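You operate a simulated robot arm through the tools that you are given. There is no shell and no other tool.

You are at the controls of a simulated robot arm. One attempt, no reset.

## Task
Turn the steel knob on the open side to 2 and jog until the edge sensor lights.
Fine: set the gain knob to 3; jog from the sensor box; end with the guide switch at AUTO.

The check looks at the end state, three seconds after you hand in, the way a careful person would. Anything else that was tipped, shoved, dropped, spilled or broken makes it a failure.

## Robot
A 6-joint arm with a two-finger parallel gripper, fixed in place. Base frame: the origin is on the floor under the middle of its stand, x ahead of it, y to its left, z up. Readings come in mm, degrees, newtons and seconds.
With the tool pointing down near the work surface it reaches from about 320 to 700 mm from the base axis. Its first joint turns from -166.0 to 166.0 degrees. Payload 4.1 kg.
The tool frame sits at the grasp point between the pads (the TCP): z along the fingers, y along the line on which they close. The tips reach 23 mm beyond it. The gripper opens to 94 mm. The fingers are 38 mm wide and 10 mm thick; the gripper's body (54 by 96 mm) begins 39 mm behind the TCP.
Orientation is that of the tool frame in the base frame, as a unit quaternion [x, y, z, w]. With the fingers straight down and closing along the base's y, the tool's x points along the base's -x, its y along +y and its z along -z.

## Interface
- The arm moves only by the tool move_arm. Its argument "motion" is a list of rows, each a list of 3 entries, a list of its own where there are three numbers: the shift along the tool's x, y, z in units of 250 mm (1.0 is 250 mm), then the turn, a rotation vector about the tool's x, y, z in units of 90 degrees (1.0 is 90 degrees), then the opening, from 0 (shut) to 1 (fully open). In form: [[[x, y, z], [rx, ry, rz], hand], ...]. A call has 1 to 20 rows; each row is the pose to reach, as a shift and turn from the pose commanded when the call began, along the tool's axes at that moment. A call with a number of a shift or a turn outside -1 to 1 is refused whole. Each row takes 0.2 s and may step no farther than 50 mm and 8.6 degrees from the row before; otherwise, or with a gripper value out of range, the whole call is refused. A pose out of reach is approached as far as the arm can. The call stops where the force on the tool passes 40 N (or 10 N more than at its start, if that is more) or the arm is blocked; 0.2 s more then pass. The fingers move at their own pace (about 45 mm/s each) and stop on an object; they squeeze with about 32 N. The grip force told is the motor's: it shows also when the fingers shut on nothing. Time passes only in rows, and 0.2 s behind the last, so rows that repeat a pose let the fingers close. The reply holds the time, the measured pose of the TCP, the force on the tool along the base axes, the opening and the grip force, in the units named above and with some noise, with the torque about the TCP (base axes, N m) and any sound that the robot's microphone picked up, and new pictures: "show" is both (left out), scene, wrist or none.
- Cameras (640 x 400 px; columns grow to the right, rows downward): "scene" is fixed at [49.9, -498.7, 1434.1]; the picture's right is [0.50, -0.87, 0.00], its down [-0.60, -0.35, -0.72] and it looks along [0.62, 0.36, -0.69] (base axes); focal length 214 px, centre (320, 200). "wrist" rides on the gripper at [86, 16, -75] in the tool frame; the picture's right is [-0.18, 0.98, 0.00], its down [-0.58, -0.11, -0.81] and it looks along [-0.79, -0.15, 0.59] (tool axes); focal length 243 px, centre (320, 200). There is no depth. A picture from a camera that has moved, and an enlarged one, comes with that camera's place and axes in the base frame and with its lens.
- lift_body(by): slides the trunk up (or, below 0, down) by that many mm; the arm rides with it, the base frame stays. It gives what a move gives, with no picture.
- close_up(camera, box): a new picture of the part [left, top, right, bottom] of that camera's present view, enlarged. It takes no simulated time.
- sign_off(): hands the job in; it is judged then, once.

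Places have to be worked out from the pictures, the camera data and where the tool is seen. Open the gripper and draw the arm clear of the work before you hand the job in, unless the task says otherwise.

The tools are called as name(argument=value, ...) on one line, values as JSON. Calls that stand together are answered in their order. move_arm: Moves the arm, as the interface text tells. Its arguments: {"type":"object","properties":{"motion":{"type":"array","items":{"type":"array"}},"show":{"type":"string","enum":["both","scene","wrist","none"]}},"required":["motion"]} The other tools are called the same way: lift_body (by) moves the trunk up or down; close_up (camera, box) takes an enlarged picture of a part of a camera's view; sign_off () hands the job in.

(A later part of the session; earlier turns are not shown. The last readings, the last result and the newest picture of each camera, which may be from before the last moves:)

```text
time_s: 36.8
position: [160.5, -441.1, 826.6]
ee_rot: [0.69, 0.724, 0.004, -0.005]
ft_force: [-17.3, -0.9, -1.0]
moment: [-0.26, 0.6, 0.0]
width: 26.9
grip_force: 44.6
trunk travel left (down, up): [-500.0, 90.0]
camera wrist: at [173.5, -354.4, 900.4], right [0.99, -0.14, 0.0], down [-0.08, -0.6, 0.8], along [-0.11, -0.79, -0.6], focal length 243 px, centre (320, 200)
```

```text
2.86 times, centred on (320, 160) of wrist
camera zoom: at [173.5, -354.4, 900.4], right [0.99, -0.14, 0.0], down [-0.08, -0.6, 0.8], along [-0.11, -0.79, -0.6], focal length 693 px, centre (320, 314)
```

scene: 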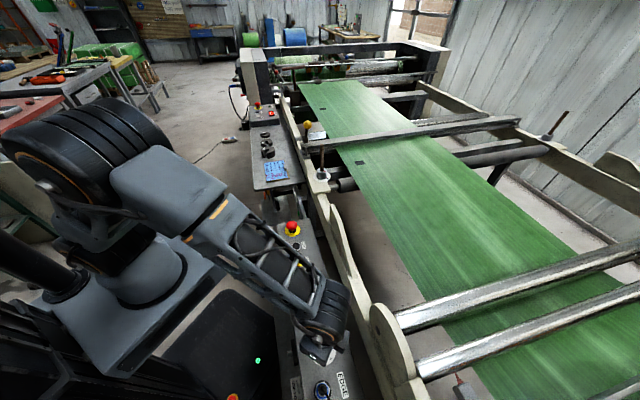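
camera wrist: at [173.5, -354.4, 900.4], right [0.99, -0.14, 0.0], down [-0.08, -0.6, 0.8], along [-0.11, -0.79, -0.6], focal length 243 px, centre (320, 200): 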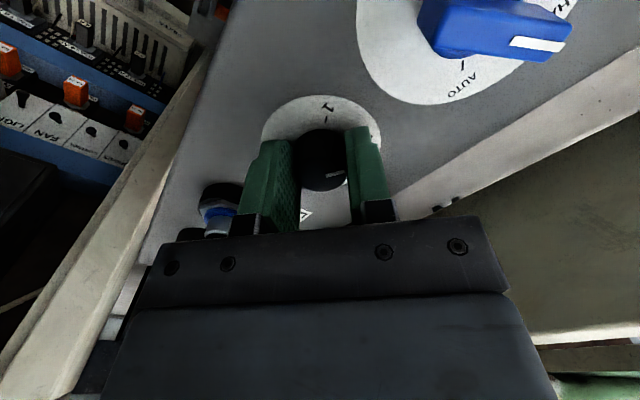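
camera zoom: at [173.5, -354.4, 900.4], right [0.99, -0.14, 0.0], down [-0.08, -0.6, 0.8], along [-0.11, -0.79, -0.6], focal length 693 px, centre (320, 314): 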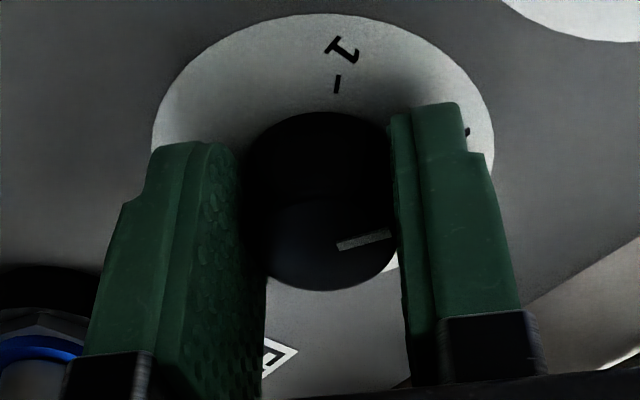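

It's gripped (26.9 mm), with a 17 N sideways load because the command sat about 2 mm too far in +x. I relieve that and then turn 60° clockwise seen from above.

move_arm(motion=[[[0, -0.0088, 0], [0, 0, 0], 0.15], [[0, -0.0088, 0], [0, 0, 0.0741], 0.15], [[0, -0.0088, 0], [0, 0, 0.1481], 0.15], [[0, -0.0088, 0], [0, 0, 0.2222], 0.15], [[0, -0.0088, 0], [0, 0, 0.2963], 0.15], [[0, -0.0088, 0], [0, 0, 0.3704], 0.15], [[0, -0.0088, 0], [0, 0, 0.4444], 0.15], [[0, -0.0088, 0], [0, 0, 0.5185], 0.15], [[0, -0.0088, 0], [0, 0, 0.5926], 0.15], [[0, -0.0088, 0], [0, 0, 0.6667], 0.15]], show="both")

close_up(camera="wrist", box=[250, 90, 390, 230])

```text
time_s: 39.0
position: [162.7, -442.8, 825.8]
ee_rot: [0.96, 0.281, 0.0, -0.004]
ft_force: [35.9, -8.8, 7.4]
moment: [0.12, -1.44, 0.08]
width: 26.8
grip_force: 45.0
trunk travel left (down, up): [-500.0, 90.0]
camera wrist: at [245.4, -409.6, 899.5], right [0.37, -0.93, -0.01], down [-0.55, -0.23, 0.81], along [-0.75, -0.3, -0.59], focal length 243 px, centre (320, 200)
```

scene: 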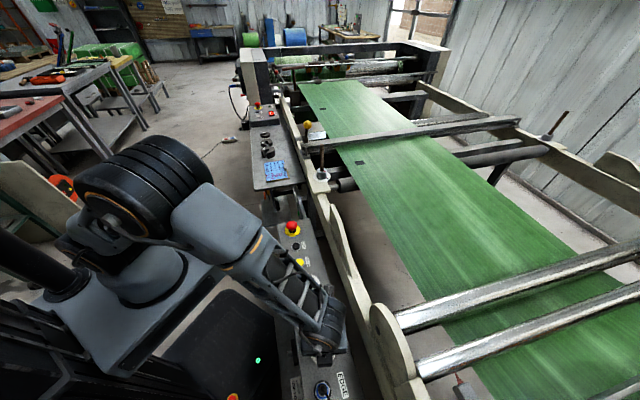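
wrist: 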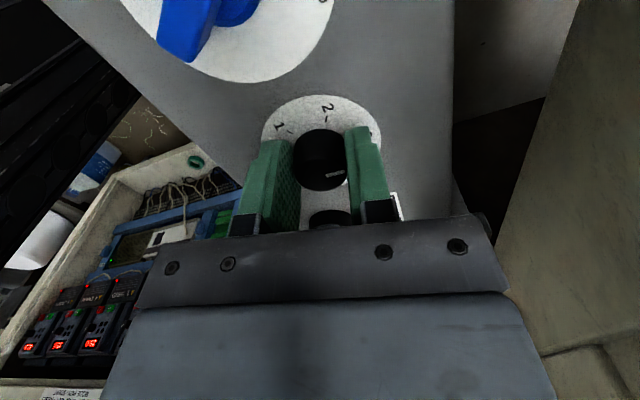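

```text
2.86 times, centred on (320, 160) of wrist
camera zoom: at [245.4, -409.6, 899.5], right [0.37, -0.93, -0.01], down [-0.55, -0.23, 0.81], along [-0.75, -0.3, -0.59], focal length 693 px, centre (320, 314)
```

zoom: 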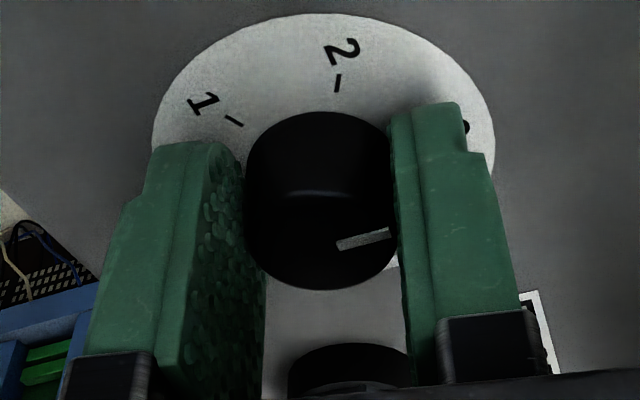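

The knob turned with the grip: the ticks have shifted exactly one label in this view. I open and rise straight up to read it.

move_arm(motion=[[[0, 0, 0], [0, 0, 0], 0.45], [[0, 0, 0], [0, 0, 0], 0.6], [[0, 0, 0], [0, 0, 0], 0.6], [[0, 0, -0.08], [0, 0, 0], 0.6], [[0, 0, -0.2], [0, 0, 0], 0.6], [[0, 0, -0.36], [0, 0, 0], 0.6]], show="both")

close_up(camera="wrist", box=[240, 40, 400, 180])

close_up(camera="scene", box=[290, 320, 360, 390])

```text
time_s: 40.4
position: [160.4, -441.6, 914.9]
ee_rot: [0.959, 0.282, 0.002, -0.006]
ft_force: [0.1, -1.0, -0.5]
moment: [0.03, 0.0, -0.03]
width: 56.5
grip_force: 0.1
trunk travel left (down, up): [-500.0, 90.0]
camera wrist: at [242.2, -408.6, 989.2], right [0.38, -0.93, -0.01], down [-0.55, -0.23, 0.8], along [-0.75, -0.3, -0.59], focal length 243 px, centre (320, 200)
```

scene: 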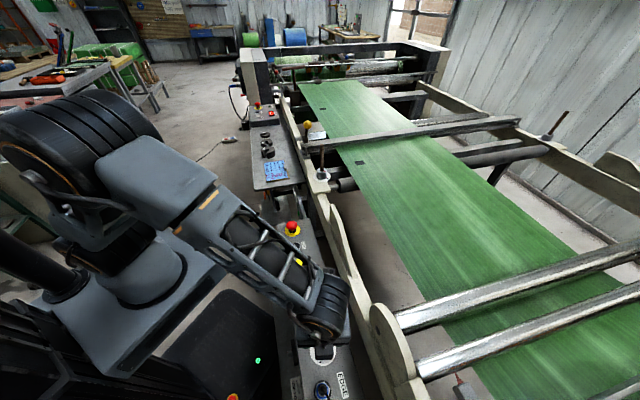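
wrist: 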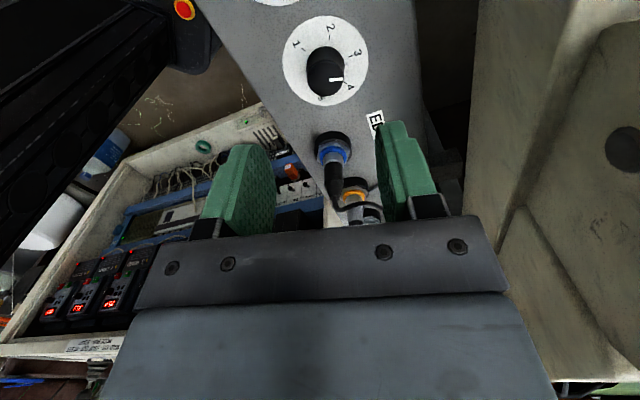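

```text
2.86 times, centred on (320, 110) of wrist
camera zoom: at [242.2, -408.6, 989.2], right [0.38, -0.93, -0.01], down [-0.55, -0.23, 0.8], along [-0.75, -0.3, -0.59], focal length 693 px, centre (320, 457)
```

zoom: 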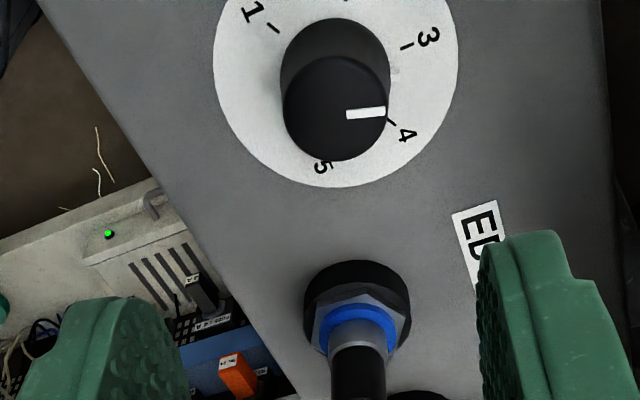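

```text
5.71 times, centred on (325, 355) of scene
camera zoom: at [49.9, -498.7, 1434.1], right [0.5, -0.87, 0.0], down [-0.6, -0.35, -0.72], along [0.62, 0.36, -0.69], focal length 1226 px, centre (291, -686)
```

zoom: 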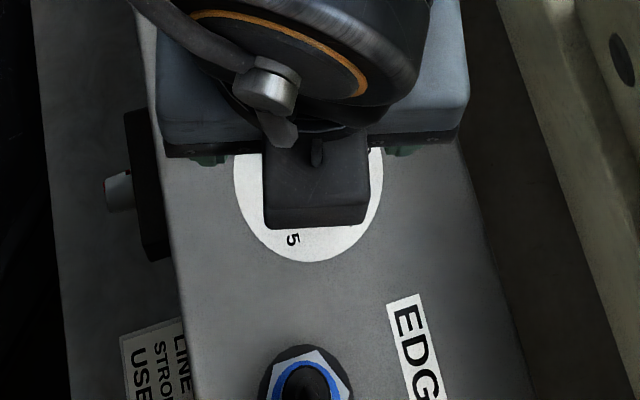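

From this view the line on the knob looks a little past 3, so it may have been dragged as the fingers let go under side load. I rise further and move aside so the scene camera can see it clearly.

move_arm(motion=[[[0.1, 0, -0.15], [0, 0, 0], 0.6], [[0.25, 0, -0.25], [0, 0, 0], 0.6], [[0.42, 0, -0.3], [0, 0, 0], 0.6], [[0.6, 0, -0.3], [0, 0, 0], 0.6]], show="both")

close_up(camera="scene", box=[300, 325, 350, 375])

close_up(camera="wrist", box=[240, 0, 440, 160])

```text
time_s: 41.4
position: [287.7, -361.6, 992.0]
ee_rot: [0.96, 0.281, 0.001, -0.005]
ft_force: [-0.4, 0.1, 0.2]
moment: [-0.02, 0.04, 0.0]
width: 56.1
grip_force: 0.1
trunk travel left (down, up): [-500.0, 90.0]
camera wrist: at [369.6, -328.9, 1066.0], right [0.38, -0.93, -0.01], down [-0.55, -0.23, 0.8], along [-0.75, -0.3, -0.59], focal length 243 px, centre (320, 200)
```

scene: 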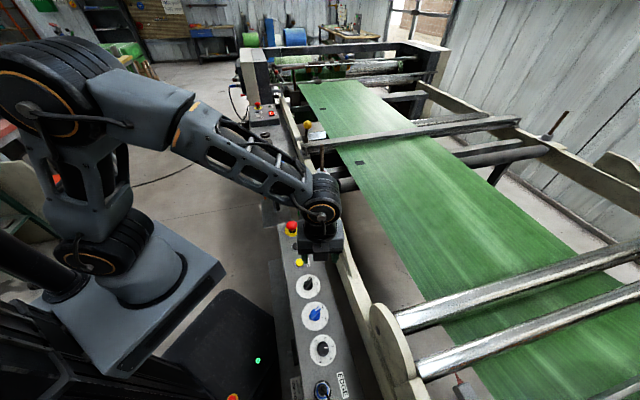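
wrist: 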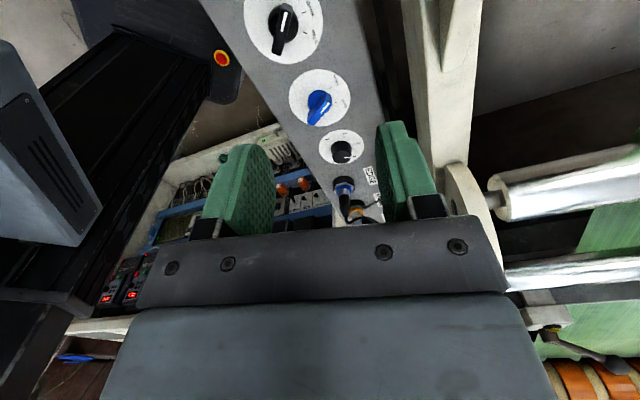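

```text
8.00 times, centred on (325, 350) of scene
camera zoom: at [49.9, -498.7, 1434.1], right [0.5, -0.87, 0.0], down [-0.6, -0.35, -0.72], along [0.62, 0.36, -0.69], focal length 1716 px, centre (280, -1000)
```

zoom: 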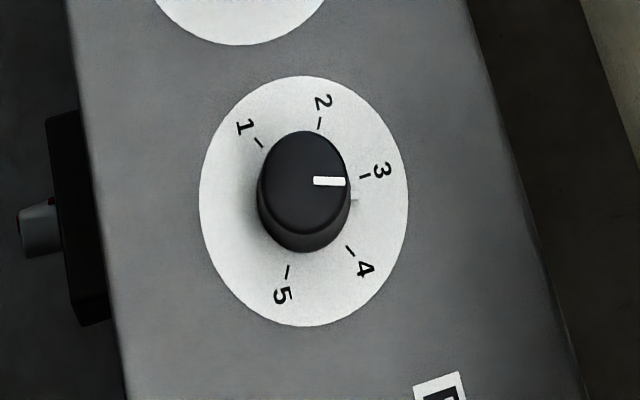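

```text
2.50 times, centred on (340, 80) of wrist
camera zoom: at [369.6, -328.9, 1066.0], right [0.38, -0.93, -0.01], down [-0.55, -0.23, 0.8], along [-0.75, -0.3, -0.59], focal length 606 px, centre (270, 500)
```

zoom: 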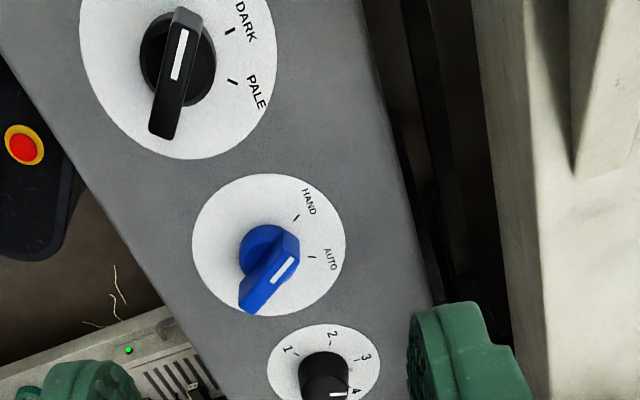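

The gain pointer has gone about 15° past 3, since the fingers dragged it on release. Working back from the two gripped poses, the knob's true axis is at about (160.6, -443.9). I go back over it, properly centred, and stop at z of about 836 to check.

move_arm(motion=[[[-0.15, 0.002, 0.05], [0, 0, 0], 0.55], [[-0.3, 0.004, 0.16], [0, 0, 0], 0.55], [[-0.46, 0.006, 0.27], [0, 0, 0], 0.55], [[-0.6076, 0.0084, 0.38], [0, 0, 0], 0.55], [[-0.6076, 0.0084, 0.5], [0, 0, 0], 0.55], [[-0.6076, 0.0084, 0.62], [0, 0, 0], 0.55], [[-0.6076, 0.0084, 0.62], [0, 0, 0], 0.55]], show="wrist")

close_up(camera="wrist", box=[230, 70, 410, 230])

```text
time_s: 43.0
position: [160.6, -444.2, 834.9]
ee_rot: [0.959, 0.282, 0.001, -0.005]
ft_force: [-0.9, -0.6, 0.4]
moment: [0.01, 0.01, -0.03]
width: 51.6
grip_force: 0.1
trunk travel left (down, up): [-500.0, 90.0]
camera wrist: at [242.7, -411.4, 908.6], right [0.38, -0.93, -0.01], down [-0.55, -0.23, 0.8], along [-0.75, -0.3, -0.59], focal length 243 px, centre (320, 200)
```

wrist: 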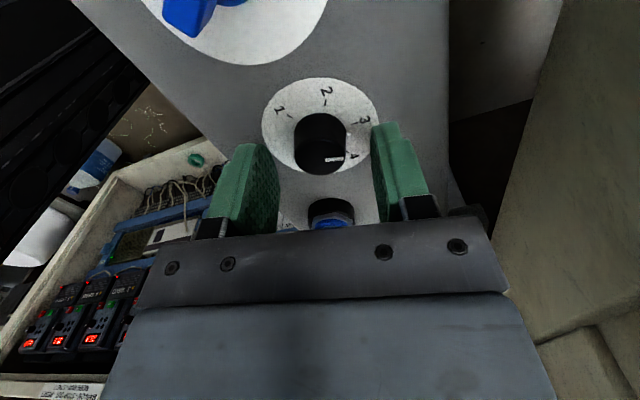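

```text
2.50 times, centred on (320, 150) of wrist
camera zoom: at [242.7, -411.4, 908.6], right [0.38, -0.93, -0.01], down [-0.55, -0.23, 0.8], along [-0.75, -0.3, -0.59], focal length 606 px, centre (320, 325)
```

zoom: 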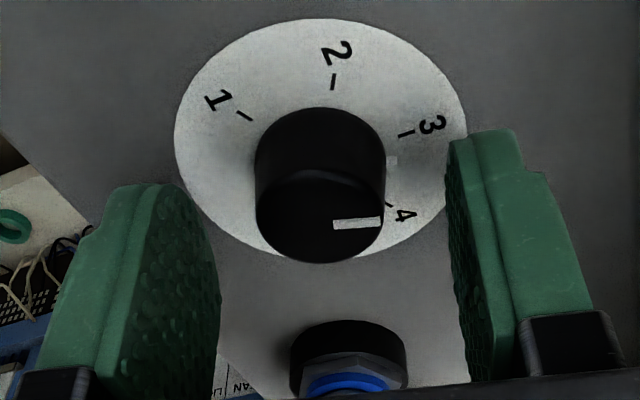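

By the camera-derived poses the TCP is now on the knob axis to within about 1 mm. I descend 9 mm, close, and check the side force before turning.

move_arm(motion=[[[0, 0, 0.018], [0, 0, 0], 0.55], [[0, 0, 0.036], [0, 0, 0], 0.55], [[0, 0, 0.036], [0, 0, 0], 0.35], [[0, 0, 0.036], [0, 0, 0], 0.2], [[0, 0, 0.036], [0, 0, 0], 0.2], [[0, 0, 0.036], [0, 0, 0], 0.2]], show="wrist")

close_up(camera="wrist", box=[250, 90, 390, 230])

```text
time_s: 44.4
position: [161.9, -444.8, 827.4]
ee_rot: [0.96, 0.281, 0.001, -0.005]
ft_force: [0.6, -2.5, -0.8]
moment: [-0.15, 0.09, -0.03]
width: 27.1
grip_force: 44.8
trunk travel left (down, up): [-500.0, 90.0]
camera wrist: at [242.5, -411.6, 900.2], right [0.38, -0.93, -0.01], down [-0.55, -0.23, 0.8], along [-0.75, -0.3, -0.59], focal length 243 px, centre (320, 200)
```

wrist: 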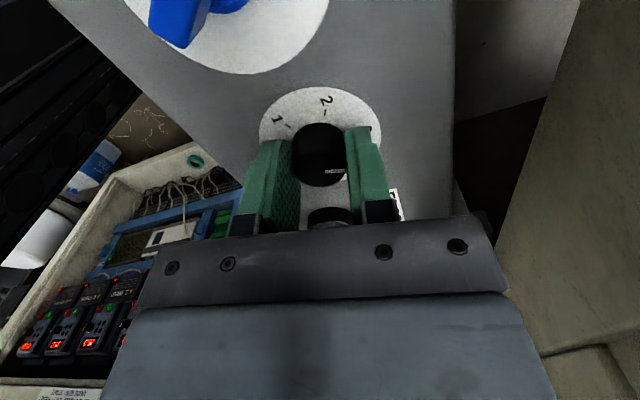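

```text
2.86 times, centred on (320, 160) of wrist
camera zoom: at [242.5, -411.6, 900.2], right [0.38, -0.93, -0.01], down [-0.55, -0.23, 0.8], along [-0.75, -0.3, -0.59], focal length 693 px, centre (320, 314)
```

zoom: 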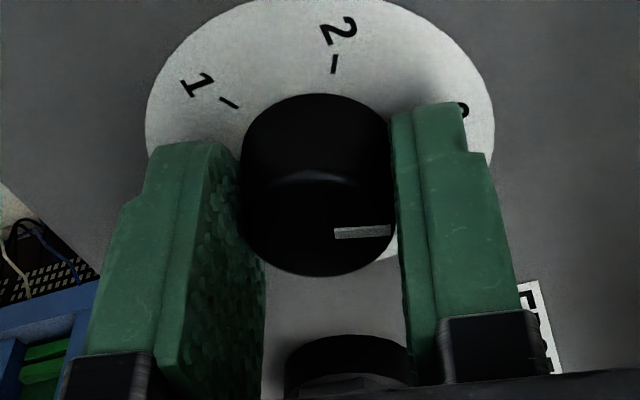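

The side force is only about 2.6 N now, so the grip is well centred. I turn back 15.5° counter-clockwise, hold, and release.

move_arm(motion=[[[0, 0, 0], [0, 0, -0.043], 0.2], [[0, 0, 0], [0, 0, -0.086], 0.2], [[0, 0, 0], [0, 0, -0.129], 0.2], [[0, 0, 0], [0, 0, -0.172], 0.2], [[0, 0, 0], [0, 0, -0.172], 0.2]], show="wrist")

close_up(camera="wrist", box=[250, 90, 390, 230])

```text
time_s: 45.6
position: [160.3, -445.0, 827.0]
ee_rot: [0.913, 0.408, 0.001, -0.004]
ft_force: [2.6, -5.0, -3.8]
moment: [-0.69, 0.33, 0.03]
width: 27.0
grip_force: 45.0
trunk travel left (down, up): [-500.0, 90.0]
camera wrist: at [230.8, -391.2, 900.4], right [0.61, -0.79, -0.01], down [-0.47, -0.37, 0.8], along [-0.64, -0.49, -0.6], focal length 243 px, centre (320, 200)
```

wrist: 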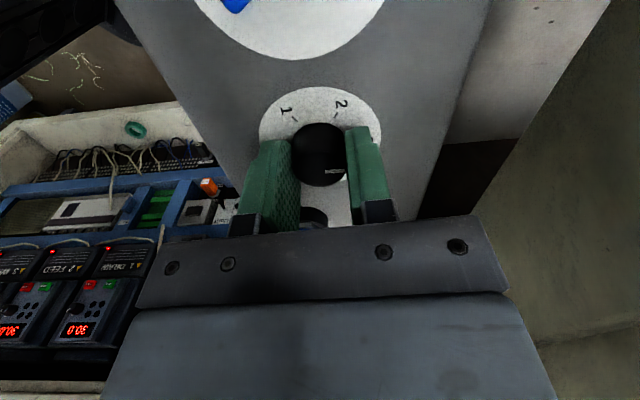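

```text
2.86 times, centred on (320, 160) of wrist
camera zoom: at [230.8, -391.2, 900.4], right [0.61, -0.79, -0.01], down [-0.47, -0.37, 0.8], along [-0.64, -0.49, -0.6], focal length 693 px, centre (320, 314)
```

zoom: 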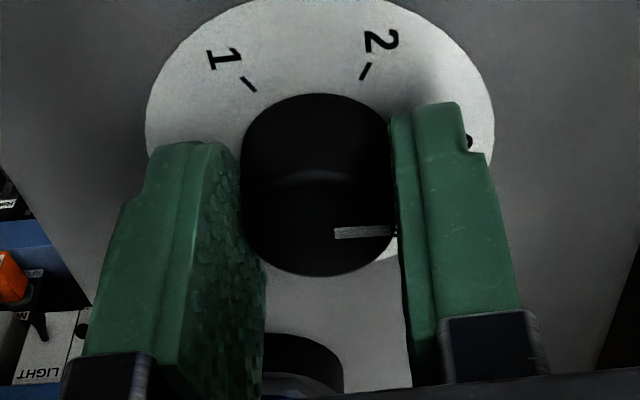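

Turned with low side force (about 6 N). I open gently, rise straight up and move aside to read the dial with the scene camera.

move_arm(motion=[[[0, 0, 0], [0, 0, 0], 0.4], [[0, 0, 0], [0, 0, 0], 0.6], [[0, 0, 0], [0, 0, 0], 0.6], [[0, 0, -0.15], [0, 0, 0], 0.6], [[0, 0, -0.33], [0, 0, 0], 0.6], [[0.13, 0, -0.45], [0, 0, 0], 0.6], [[0.3, 0, -0.5], [0, 0, 0], 0.6], [[0.48, 0, -0.5], [0, 0, 0], 0.6]], show="both")

close_up(camera="scene", box=[300, 325, 350, 375])

close_up(camera="scene", box=[290, 290, 345, 340])

```text
time_s: 47.4
position: [240.7, -357.7, 952.1]
ee_rot: [0.913, 0.408, 0.001, -0.005]
ft_force: [-0.6, -0.1, 0.7]
moment: [-0.04, 0.02, -0.01]
width: 56.3
grip_force: 0.1
trunk travel left (down, up): [-500.0, 90.0]
camera wrist: at [310.6, -303.5, 1026.1], right [0.61, -0.79, -0.01], down [-0.47, -0.37, 0.8], along [-0.64, -0.48, -0.6], focal length 243 px, centre (320, 200)
```

scene: 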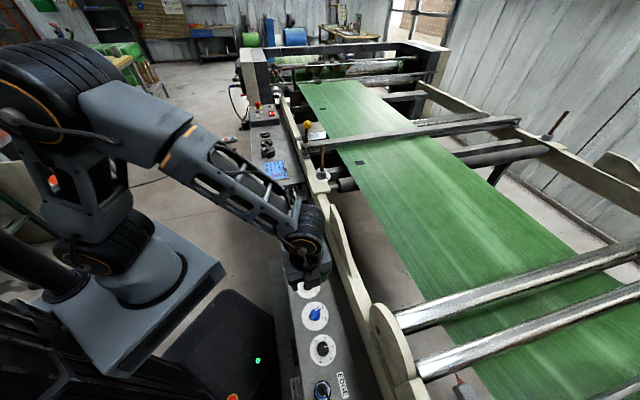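
wrist: 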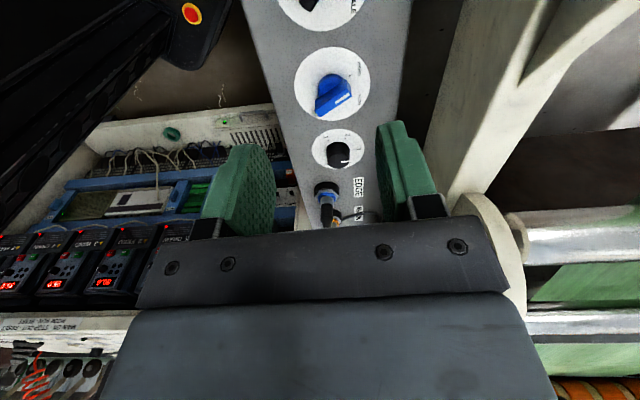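

```text
8.00 times, centred on (325, 350) of scene
camera zoom: at [49.9, -498.7, 1434.1], right [0.5, -0.87, 0.0], down [-0.6, -0.35, -0.72], along [0.62, 0.36, -0.69], focal length 1716 px, centre (280, -1000)
```

zoom: 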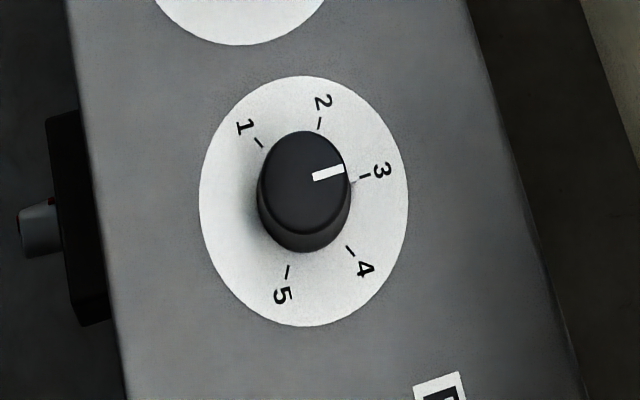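

```text
8.00 times, centred on (318, 315) of scene
camera zoom: at [49.9, -498.7, 1434.1], right [0.5, -0.87, 0.0], down [-0.6, -0.35, -0.72], along [0.62, 0.36, -0.69], focal length 1716 px, centre (340, -720)
```

zoom: 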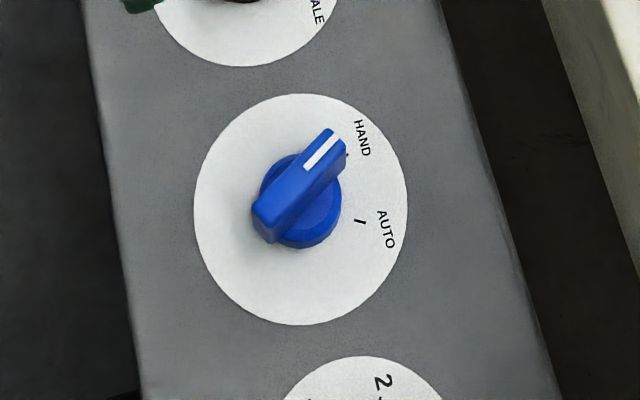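

Gain reads 3 squarely now. Next I need to see the edge sensor and its lamp, so I rise and move toward -y with the camera looking along the machine.

move_arm(motion=[[[0, 0, -0.18], [0, 0, -0.05], 0.6], [[0, 0, -0.36], [0, 0, -0.12], 0.6], [[-0.12, 0.06, -0.48], [0, 0, -0.2], 0.6], [[-0.28, 0.14, -0.52], [0, 0, -0.28], 0.6], [[-0.44, 0.22, -0.52], [0, 0, -0.36], 0.6], [[-0.6, 0.3, -0.52], [0, 0, -0.43], 0.6], [[-0.73, 0.37, -0.52], [0, 0, -0.5], 0.6], [[-0.851, 0.429, -0.52], [0, 0, -0.5], 0.6]], show="both")

```text
time_s: 49.2
position: [178.7, -587.6, 1080.7]
ee_rot: [0.686, 0.727, 0.005, -0.005]
ft_force: [-0.2, -0.2, -0.7]
moment: [-0.07, 0.0, 0.0]
width: 56.7
grip_force: 0.2
trunk travel left (down, up): [-500.0, 90.0]
camera wrist: at [189.8, -500.9, 1154.3], right [0.99, -0.13, 0.0], down [-0.07, -0.6, 0.8], along [-0.1, -0.79, -0.6], focal length 243 px, centre (320, 200)
```

scene: 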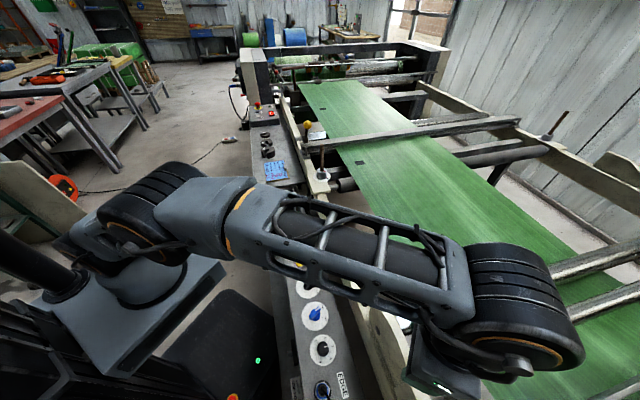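
wrist: 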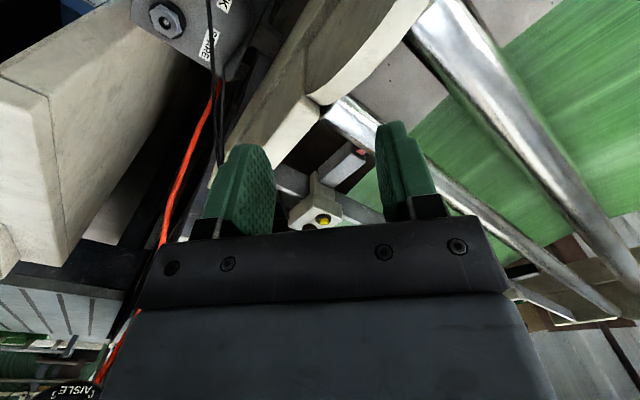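

close_up(camera="wrist", box=[270, 130, 390, 235])

close_up(camera="wrist", box=[120, 0, 280, 110])

```text
3.81 times, centred on (330, 182) of wrist
camera zoom: at [189.8, -500.9, 1154.3], right [0.99, -0.13, 0.0], down [-0.07, -0.6, 0.8], along [-0.1, -0.79, -0.6], focal length 924 px, centre (282, 267)
```

zoom: 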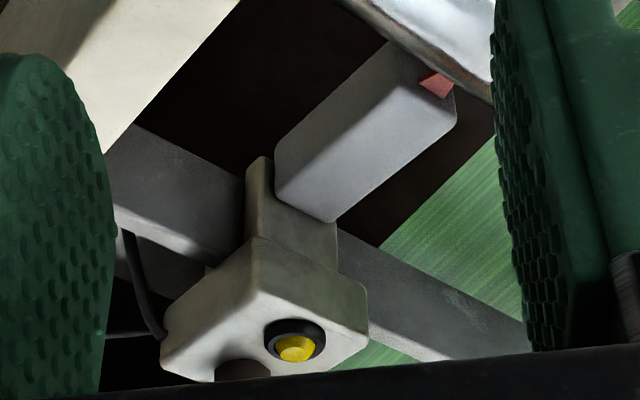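

```text
3.64 times, centred on (200, 55) of wrist
camera zoom: at [189.8, -500.9, 1154.3], right [0.99, -0.13, 0.0], down [-0.07, -0.6, 0.8], along [-0.1, -0.79, -0.6], focal length 882 px, centre (756, 727)
```

zoom: 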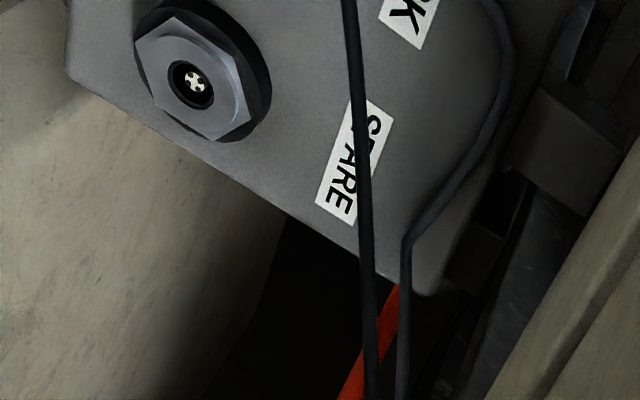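

I see the edge sensor: a bracket with a yellow lamp (currently unlit) at about (165, -736, 1005), and a head with a red beam beside the web edge. The scene camera shows the head, so I can watch the web edge there. I head back to the JOG button with the fingers closing.

move_arm(motion=[[[0.146, 0.089, 0.03], [0, 0, 0], 0.3], [[0.293, 0.178, 0.08], [0, 0, 0], 0.1], [[0.44, 0.266, 0.13], [0, 0, 0], 0], [[0.586, 0.355, 0.19], [0, 0, 0], 0], [[0.732, 0.444, 0.25], [0, 0, 0], 0]], show="scene")

close_up(camera="scene", box=[420, 330, 560, 400])

```text
time_s: 50.4
position: [279.6, -396.3, 1020.0]
ee_rot: [0.687, 0.727, 0.003, -0.003]
ft_force: [-0.2, -0.3, 0.6]
moment: [-0.01, 0.02, 0.01]
width: 0.0
grip_force: 32.2
trunk travel left (down, up): [-500.0, 90.0]
```

scene: 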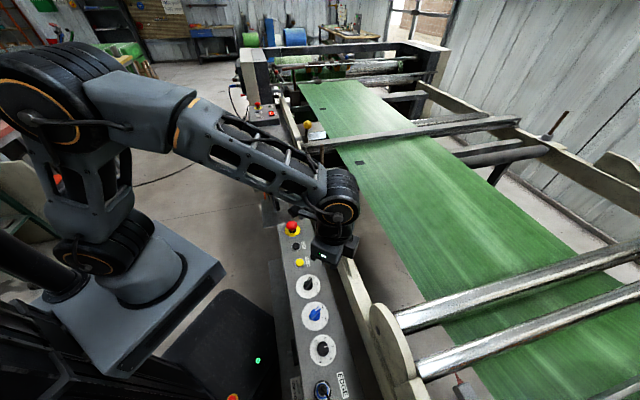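

```text
4.57 times, centred on (490, 365) of scene
camera zoom: at [49.9, -498.7, 1434.1], right [0.5, -0.87, 0.0], down [-0.6, -0.35, -0.72], along [0.62, 0.36, -0.69], focal length 980 px, centre (-457, -554)
```

zoom: 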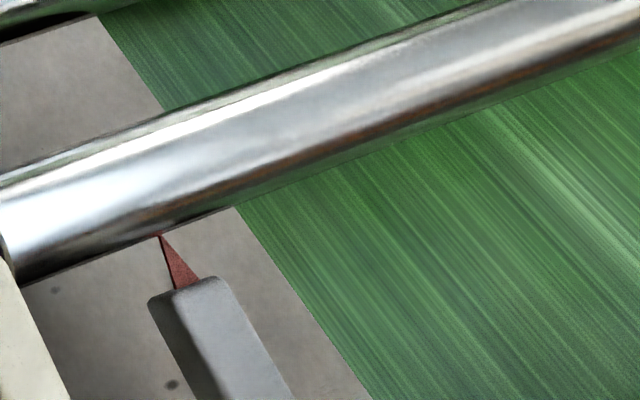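

Baseline noted: the web edge lies to the right of the sensor's red pointer. I move above JOG at z of about 900.

move_arm(motion=[[[0.116, 0.0704, 0.06], [0, 0, 0], 0], [[0.232, 0.1408, 0.13], [0, 0, 0], 0], [[0.348, 0.2112, 0.21], [0, 0, 0], 0], [[0.464, 0.2816, 0.3], [0, 0, 0], 0], [[0.58, 0.352, 0.4], [0, 0, 0], 0], [[0.696, 0.4224, 0.484], [0, 0, 0], 0]], show="both")

close_up(camera="wrist", box=[230, 20, 410, 200])

close_up(camera="scene", box=[270, 210, 330, 280])

```text
time_s: 51.8
position: [374.6, -215.6, 900.2]
ee_rot: [0.687, 0.727, 0.003, -0.004]
ft_force: [0.2, 0.0, 0.6]
moment: [-0.03, -0.02, 0.01]
width: 0.0
grip_force: 32.1
trunk travel left (down, up): [-500.0, 90.0]
camera wrist: at [386.2, -129.0, 974.5], right [0.99, -0.13, 0.0], down [-0.08, -0.59, 0.8], along [-0.1, -0.79, -0.6], focal length 243 px, centre (320, 200)
```

scene: 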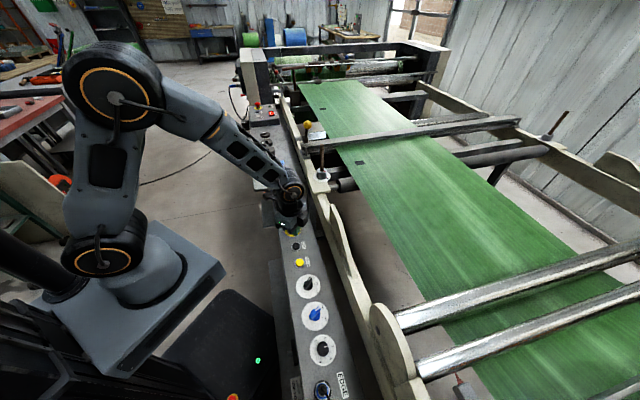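
wrist: 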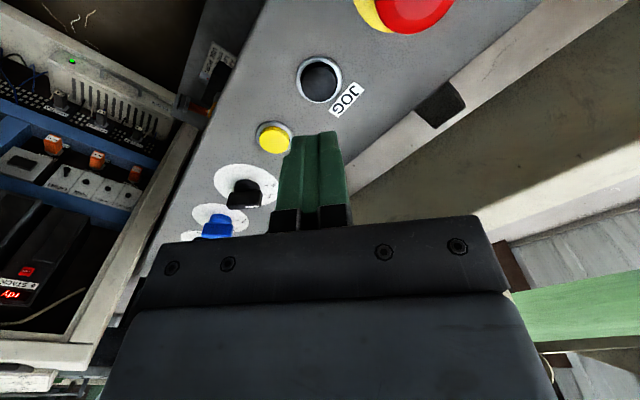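

```text
2.22 times, centred on (320, 110) of wrist
camera zoom: at [386.2, -129.0, 974.5], right [0.99, -0.13, 0.0], down [-0.08, -0.59, 0.8], along [-0.1, -0.79, -0.6], focal length 539 px, centre (320, 400)
```

zoom: 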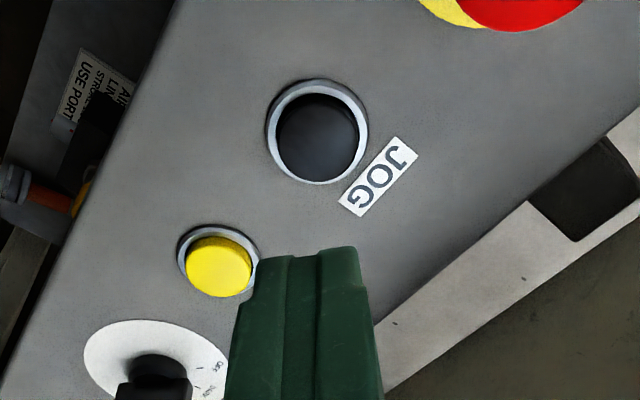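

```text
5.71 times, centred on (300, 245) of scene
camera zoom: at [49.9, -498.7, 1434.1], right [0.5, -0.87, 0.0], down [-0.6, -0.35, -0.72], along [0.62, 0.36, -0.69], focal length 1226 px, centre (434, -57)
```

zoom: 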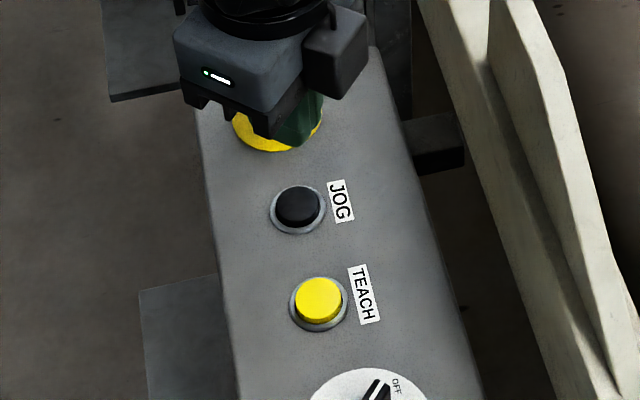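

The wrist and scene views agree that the JOG cap is at (375, -215, 805), right under the closed fingertips. I make one short press of about 5 mm and release, then see what it does.

move_arm(motion=[[[0, 0, 0.12], [0, 0, 0], 0], [[0, 0, 0.22], [0, 0, 0], 0], [[0, 0, 0.27], [0, 0, 0], 0], [[0, 0, 0.29], [0, 0, 0], 0], [[0, 0, 0.304], [0, 0, 0], 0], [[0, 0, 0.312], [0, 0, 0], 0], [[0, 0, 0.27], [0, 0, 0], 0], [[0, 0, 0.24], [0, 0, 0], 0]], show="both")

close_up(camera="scene", box=[420, 330, 560, 400])

```text
time_s: 53.6
position: [374.3, -216.1, 840.2]
ee_rot: [0.687, 0.727, 0.004, -0.005]
ft_force: [0.3, 1.3, 0.3]
moment: [-0.03, -0.01, -0.02]
width: 0.2
grip_force: 31.4
trunk travel left (down, up): [-500.0, 90.0]
heard: click
camera wrist: at [386.2, -129.0, 914.4], right [0.99, -0.13, 0.0], down [-0.07, -0.6, 0.8], along [-0.11, -0.79, -0.6], focal length 243 px, centre (320, 200)
```

scene: 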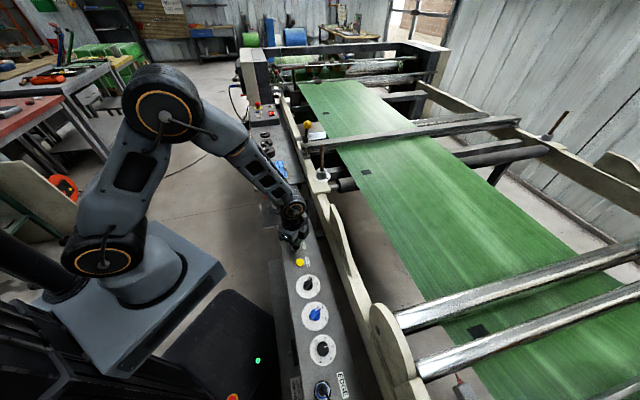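
wrist: 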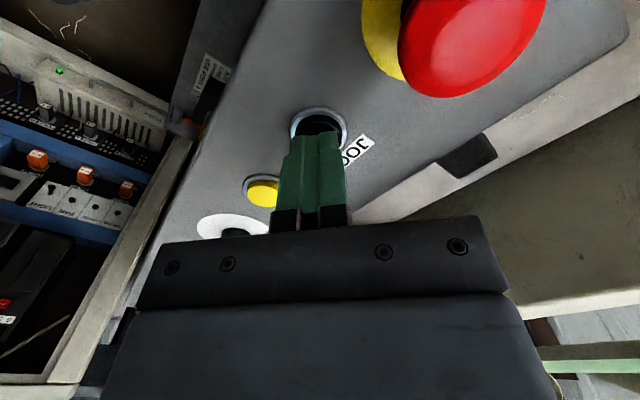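

```text
4.57 times, centred on (490, 365) of scene
camera zoom: at [49.9, -498.7, 1434.1], right [0.5, -0.87, 0.0], down [-0.6, -0.35, -0.72], along [0.62, 0.36, -0.69], focal length 980 px, centre (-457, -554)
```

zoom: 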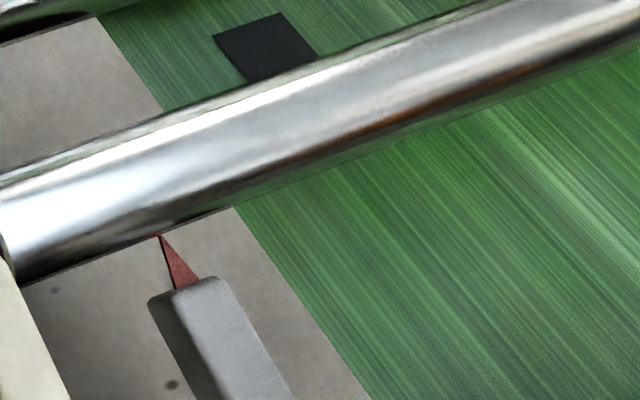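

The click registered and the web advanced: a printed mark is now showing near the rollers. The edge itself hasn't visibly shifted sideways yet. I hold JOG for about 2 s and compare again.

move_arm(motion=[[[0, 0, 0.03], [0, 0, 0], 0], [[0, 0, 0.055], [0, 0, 0], 0], [[0, 0, 0.072], [0, 0, 0], 0], [[0, 0, 0.072], [0, 0, 0], 0], [[0, 0, 0.072], [0, 0, 0], 0], [[0, 0, 0.072], [0, 0, 0], 0], [[0, 0, 0.072], [0, 0, 0], 0], [[0, 0, 0.072], [0, 0, 0], 0], [[0, 0, 0.072], [0, 0, 0], 0], [[0, 0, 0.072], [0, 0, 0], 0], [[0, 0, 0.072], [0, 0, 0], 0], [[0, 0, 0.03], [0, 0, 0], 0], [[0, 0, 0], [0, 0, 0], 0]], show="scene")

close_up(camera="scene", box=[420, 330, 560, 400])

```text
time_s: 56.4
position: [375.0, -215.4, 838.7]
ee_rot: [0.687, 0.727, 0.002, -0.006]
ft_force: [-0.3, -0.2, 0.5]
moment: [-0.02, 0.01, -0.04]
width: 0.0
grip_force: 31.7
trunk travel left (down, up): [-500.0, 90.0]
heard: click
```

scene: 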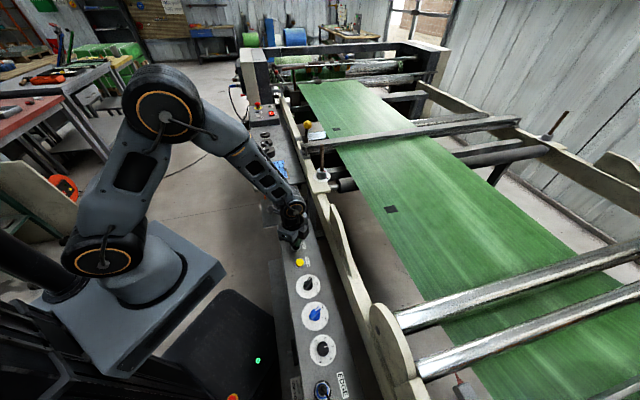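

```text
4.57 times, centred on (490, 365) of scene
camera zoom: at [49.9, -498.7, 1434.1], right [0.5, -0.87, 0.0], down [-0.6, -0.35, -0.72], along [0.62, 0.36, -0.69], focal length 980 px, centre (-457, -554)
```

zoom: 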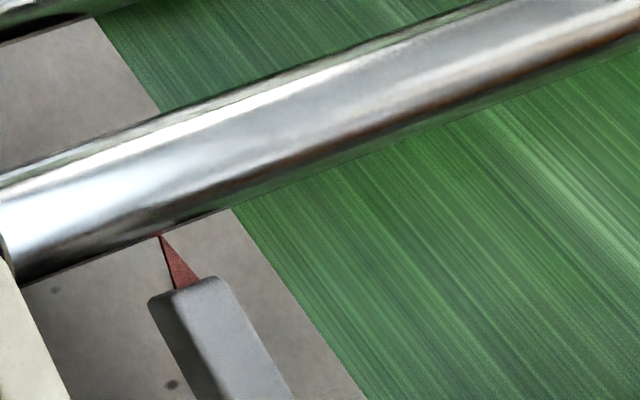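

The mark moved on again and the edge crept left by a few pixels, so jogging does steer the web toward the sensor. I hold JOG longer, for nearly 4 s, and measure.

move_arm(motion=[[[0, 0, 0.04], [0, 0, 0], 0], [[0, 0, 0.072], [0, 0, 0], 0], [[0, 0, 0.072], [0, 0, 0], 0], [[0, 0, 0.072], [0, 0, 0], 0], [[0, 0, 0.072], [0, 0, 0], 0], [[0, 0, 0.072], [0, 0, 0], 0], [[0, 0, 0.072], [0, 0, 0], 0], [[0, 0, 0.072], [0, 0, 0], 0], [[0, 0, 0.072], [0, 0, 0], 0], [[0, 0, 0.072], [0, 0, 0], 0], [[0, 0, 0.072], [0, 0, 0], 0], [[0, 0, 0.072], [0, 0, 0], 0], [[0, 0, 0.072], [0, 0, 0], 0], [[0, 0, 0.072], [0, 0, 0], 0], [[0, 0, 0.072], [0, 0, 0], 0], [[0, 0, 0.072], [0, 0, 0], 0], [[0, 0, 0.072], [0, 0, 0], 0], [[0, 0, 0.072], [0, 0, 0], 0], [[0, 0, 0.072], [0, 0, 0], 0], [[0, 0, 0.03], [0, 0, 0], 0]], show="scene")

close_up(camera="scene", box=[420, 330, 560, 400])

```text
time_s: 60.6
position: [372.7, -215.7, 831.7]
ee_rot: [0.687, 0.726, 0.004, -0.007]
ft_force: [-0.1, -0.2, -0.2]
moment: [0.01, 0.0, 0.0]
width: 0.0
grip_force: 31.9
trunk travel left (down, up): [-500.0, 90.0]
heard: click
```

scene: 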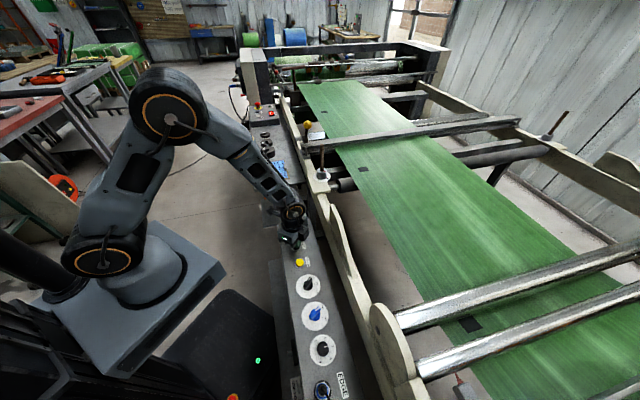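

```text
4.57 times, centred on (490, 365) of scene
camera zoom: at [49.9, -498.7, 1434.1], right [0.5, -0.87, 0.0], down [-0.6, -0.35, -0.72], along [0.62, 0.36, -0.69], focal length 980 px, centre (-457, -554)
```

zoom: 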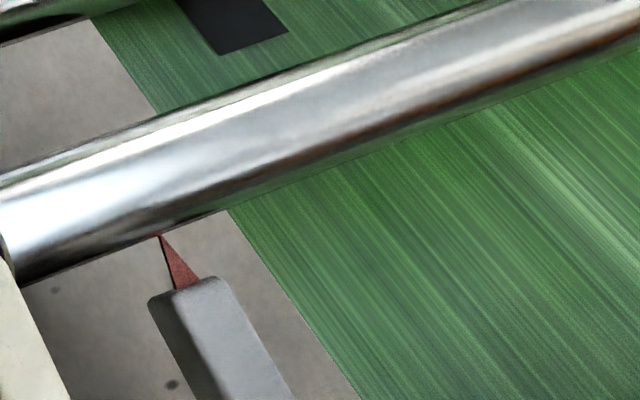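

The edge creeps toward the sensor steadily, roughly 0.5 mm per second of jogging. I keep JOG held across several calls, watching the web edge from the scene camera.

move_arm(motion=[[[0, 0, 0.042], [0, 0, 0], 0], [[0, 0, 0.042], [0, 0, 0], 0], [[0, 0, 0.042], [0, 0, 0], 0], [[0, 0, 0.042], [0, 0, 0], 0], [[0, 0, 0.042], [0, 0, 0], 0], [[0, 0, 0.042], [0, 0, 0], 0], [[0, 0, 0.042], [0, 0, 0], 0], [[0, 0, 0.042], [0, 0, 0], 0], [[0, 0, 0.042], [0, 0, 0], 0], [[0, 0, 0.042], [0, 0, 0], 0], [[0, 0, 0.042], [0, 0, 0], 0], [[0, 0, 0.042], [0, 0, 0], 0], [[0, 0, 0.042], [0, 0, 0], 0], [[0, 0, 0.042], [0, 0, 0], 0], [[0, 0, 0.042], [0, 0, 0], 0], [[0, 0, 0.042], [0, 0, 0], 0], [[0, 0, 0.042], [0, 0, 0], 0], [[0, 0, 0.042], [0, 0, 0], 0], [[0, 0, 0.042], [0, 0, 0], 0], [[0, 0, 0.042], [0, 0, 0], 0]], show="scene")

close_up(camera="scene", box=[420, 330, 560, 400])

```text
time_s: 64.8
position: [373.6, -215.4, 823.6]
ee_rot: [0.687, 0.727, 0.004, -0.003]
ft_force: [-3.5, 1.2, 19.5]
moment: [-0.12, 0.06, 0.0]
width: 0.0
grip_force: 32.1
trunk travel left (down, up): [-500.0, 90.0]
heard: click
```

scene: 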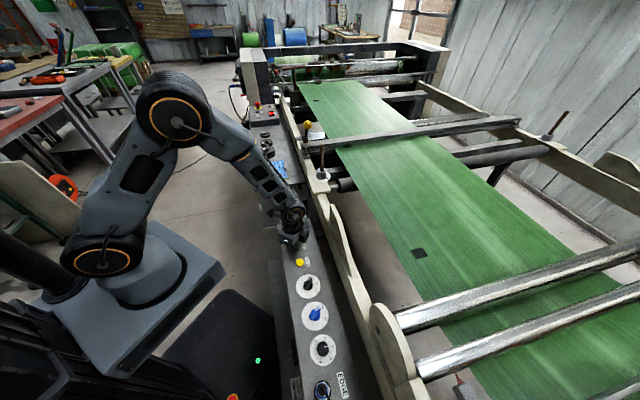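

```text
4.57 times, centred on (490, 365) of scene
camera zoom: at [49.9, -498.7, 1434.1], right [0.5, -0.87, 0.0], down [-0.6, -0.35, -0.72], along [0.62, 0.36, -0.69], focal length 980 px, centre (-457, -554)
```

zoom: 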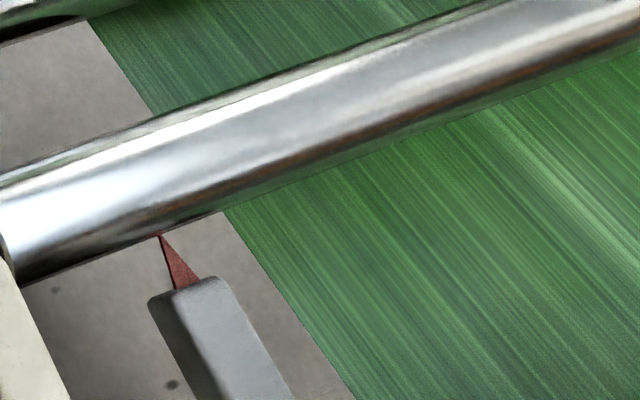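

The button is held (19.5 N) and the edge is now at about x=222 in the enlarged view. I keep holding.

move_arm(motion=[[[0, 0, 0], [0, 0, 0], 0], [[0, 0, 0], [0, 0, 0], 0], [[0, 0, 0], [0, 0, 0], 0], [[0, 0, 0], [0, 0, 0], 0], [[0, 0, 0], [0, 0, 0], 0], [[0, 0, 0], [0, 0, 0], 0], [[0, 0, 0], [0, 0, 0], 0], [[0, 0, 0], [0, 0, 0], 0], [[0, 0, 0], [0, 0, 0], 0], [[0, 0, 0], [0, 0, 0], 0], [[0, 0, 0], [0, 0, 0], 0], [[0, 0, 0], [0, 0, 0], 0], [[0, 0, 0], [0, 0, 0], 0], [[0, 0, 0], [0, 0, 0], 0], [[0, 0, 0], [0, 0, 0], 0], [[0, 0, 0], [0, 0, 0], 0], [[0, 0, 0], [0, 0, 0], 0], [[0, 0, 0], [0, 0, 0], 0], [[0, 0, 0], [0, 0, 0], 0], [[0, 0, 0], [0, 0, 0], 0]], show="none")

close_up(camera="scene", box=[420, 330, 560, 400])

```text
time_s: 69.0
position: [374.5, -215.7, 823.6]
ee_rot: [0.687, 0.727, 0.005, -0.003]
ft_force: [-1.4, -0.4, 21.2]
moment: [-0.17, 0.0, -0.01]
width: 0.1
grip_force: 32.2
trunk travel left (down, up): [-500.0, 90.0]
```

```text
4.57 times, centred on (490, 365) of scene
camera zoom: at [49.9, -498.7, 1434.1], right [0.5, -0.87, 0.0], down [-0.6, -0.35, -0.72], along [0.62, 0.36, -0.69], focal length 980 px, centre (-457, -554)
```

zoom: 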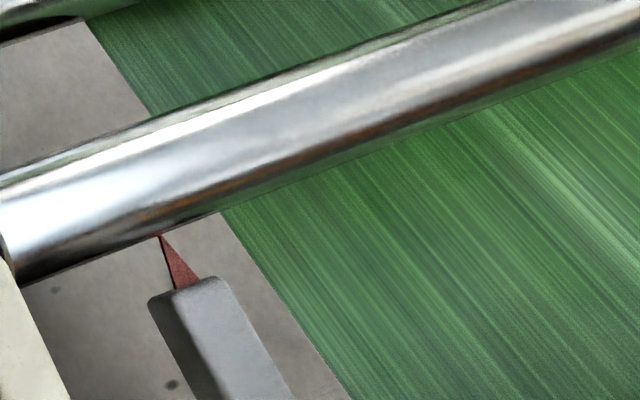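

close_up(camera="scene", box=[450, 365, 500, 400])

```text
11.43 times, centred on (475, 382) of scene
camera zoom: at [49.9, -498.7, 1434.1], right [0.5, -0.87, 0.0], down [-0.6, -0.35, -0.72], along [0.62, 0.36, -0.69], focal length 2451 px, centre (-1451, -1886)
```

zoom: 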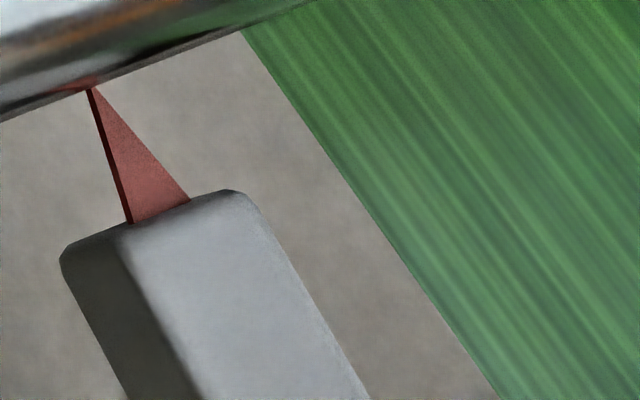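

I now have a precise baseline for edge against pointer (edge at (243, 32)–(498, 398) in this 11x view). I keep JOG held for the next 8 s and re-measure.

move_arm(motion=[[[0, 0, 0], [0, 0, 0], 0], [[0, 0, 0], [0, 0, 0], 0], [[0, 0, 0], [0, 0, 0], 0], [[0, 0, 0], [0, 0, 0], 0], [[0, 0, 0], [0, 0, 0], 0], [[0, 0, 0], [0, 0, 0], 0], [[0, 0, 0], [0, 0, 0], 0], [[0, 0, 0], [0, 0, 0], 0], [[0, 0, 0], [0, 0, 0], 0], [[0, 0, 0], [0, 0, 0], 0], [[0, 0, 0], [0, 0, 0], 0], [[0, 0, 0], [0, 0, 0], 0], [[0, 0, 0], [0, 0, 0], 0], [[0, 0, 0], [0, 0, 0], 0], [[0, 0, 0], [0, 0, 0], 0], [[0, 0, 0], [0, 0, 0], 0], [[0, 0, 0], [0, 0, 0], 0], [[0, 0, 0], [0, 0, 0], 0], [[0, 0, 0], [0, 0, 0], 0], [[0, 0, 0], [0, 0, 0], 0]], show="none")

close_up(camera="scene", box=[450, 365, 500, 400])

```text
time_s: 73.2
position: [375.1, -216.9, 824.3]
ee_rot: [0.686, 0.727, 0.005, -0.003]
ft_force: [0.1, 0.7, 23.7]
moment: [-0.21, -0.02, 0.05]
width: 0.0
grip_force: 31.9
trunk travel left (down, up): [-500.0, 90.0]
```

```text
11.43 times, centred on (475, 382) of scene
camera zoom: at [49.9, -498.7, 1434.1], right [0.5, -0.87, 0.0], down [-0.6, -0.35, -0.72], along [0.62, 0.36, -0.69], focal length 2451 px, centre (-1451, -1886)
```

zoom: 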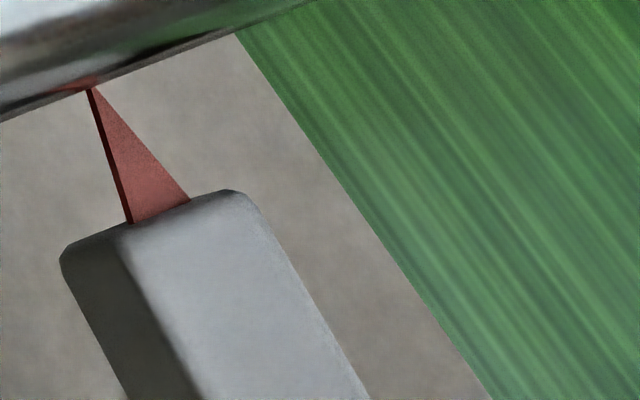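

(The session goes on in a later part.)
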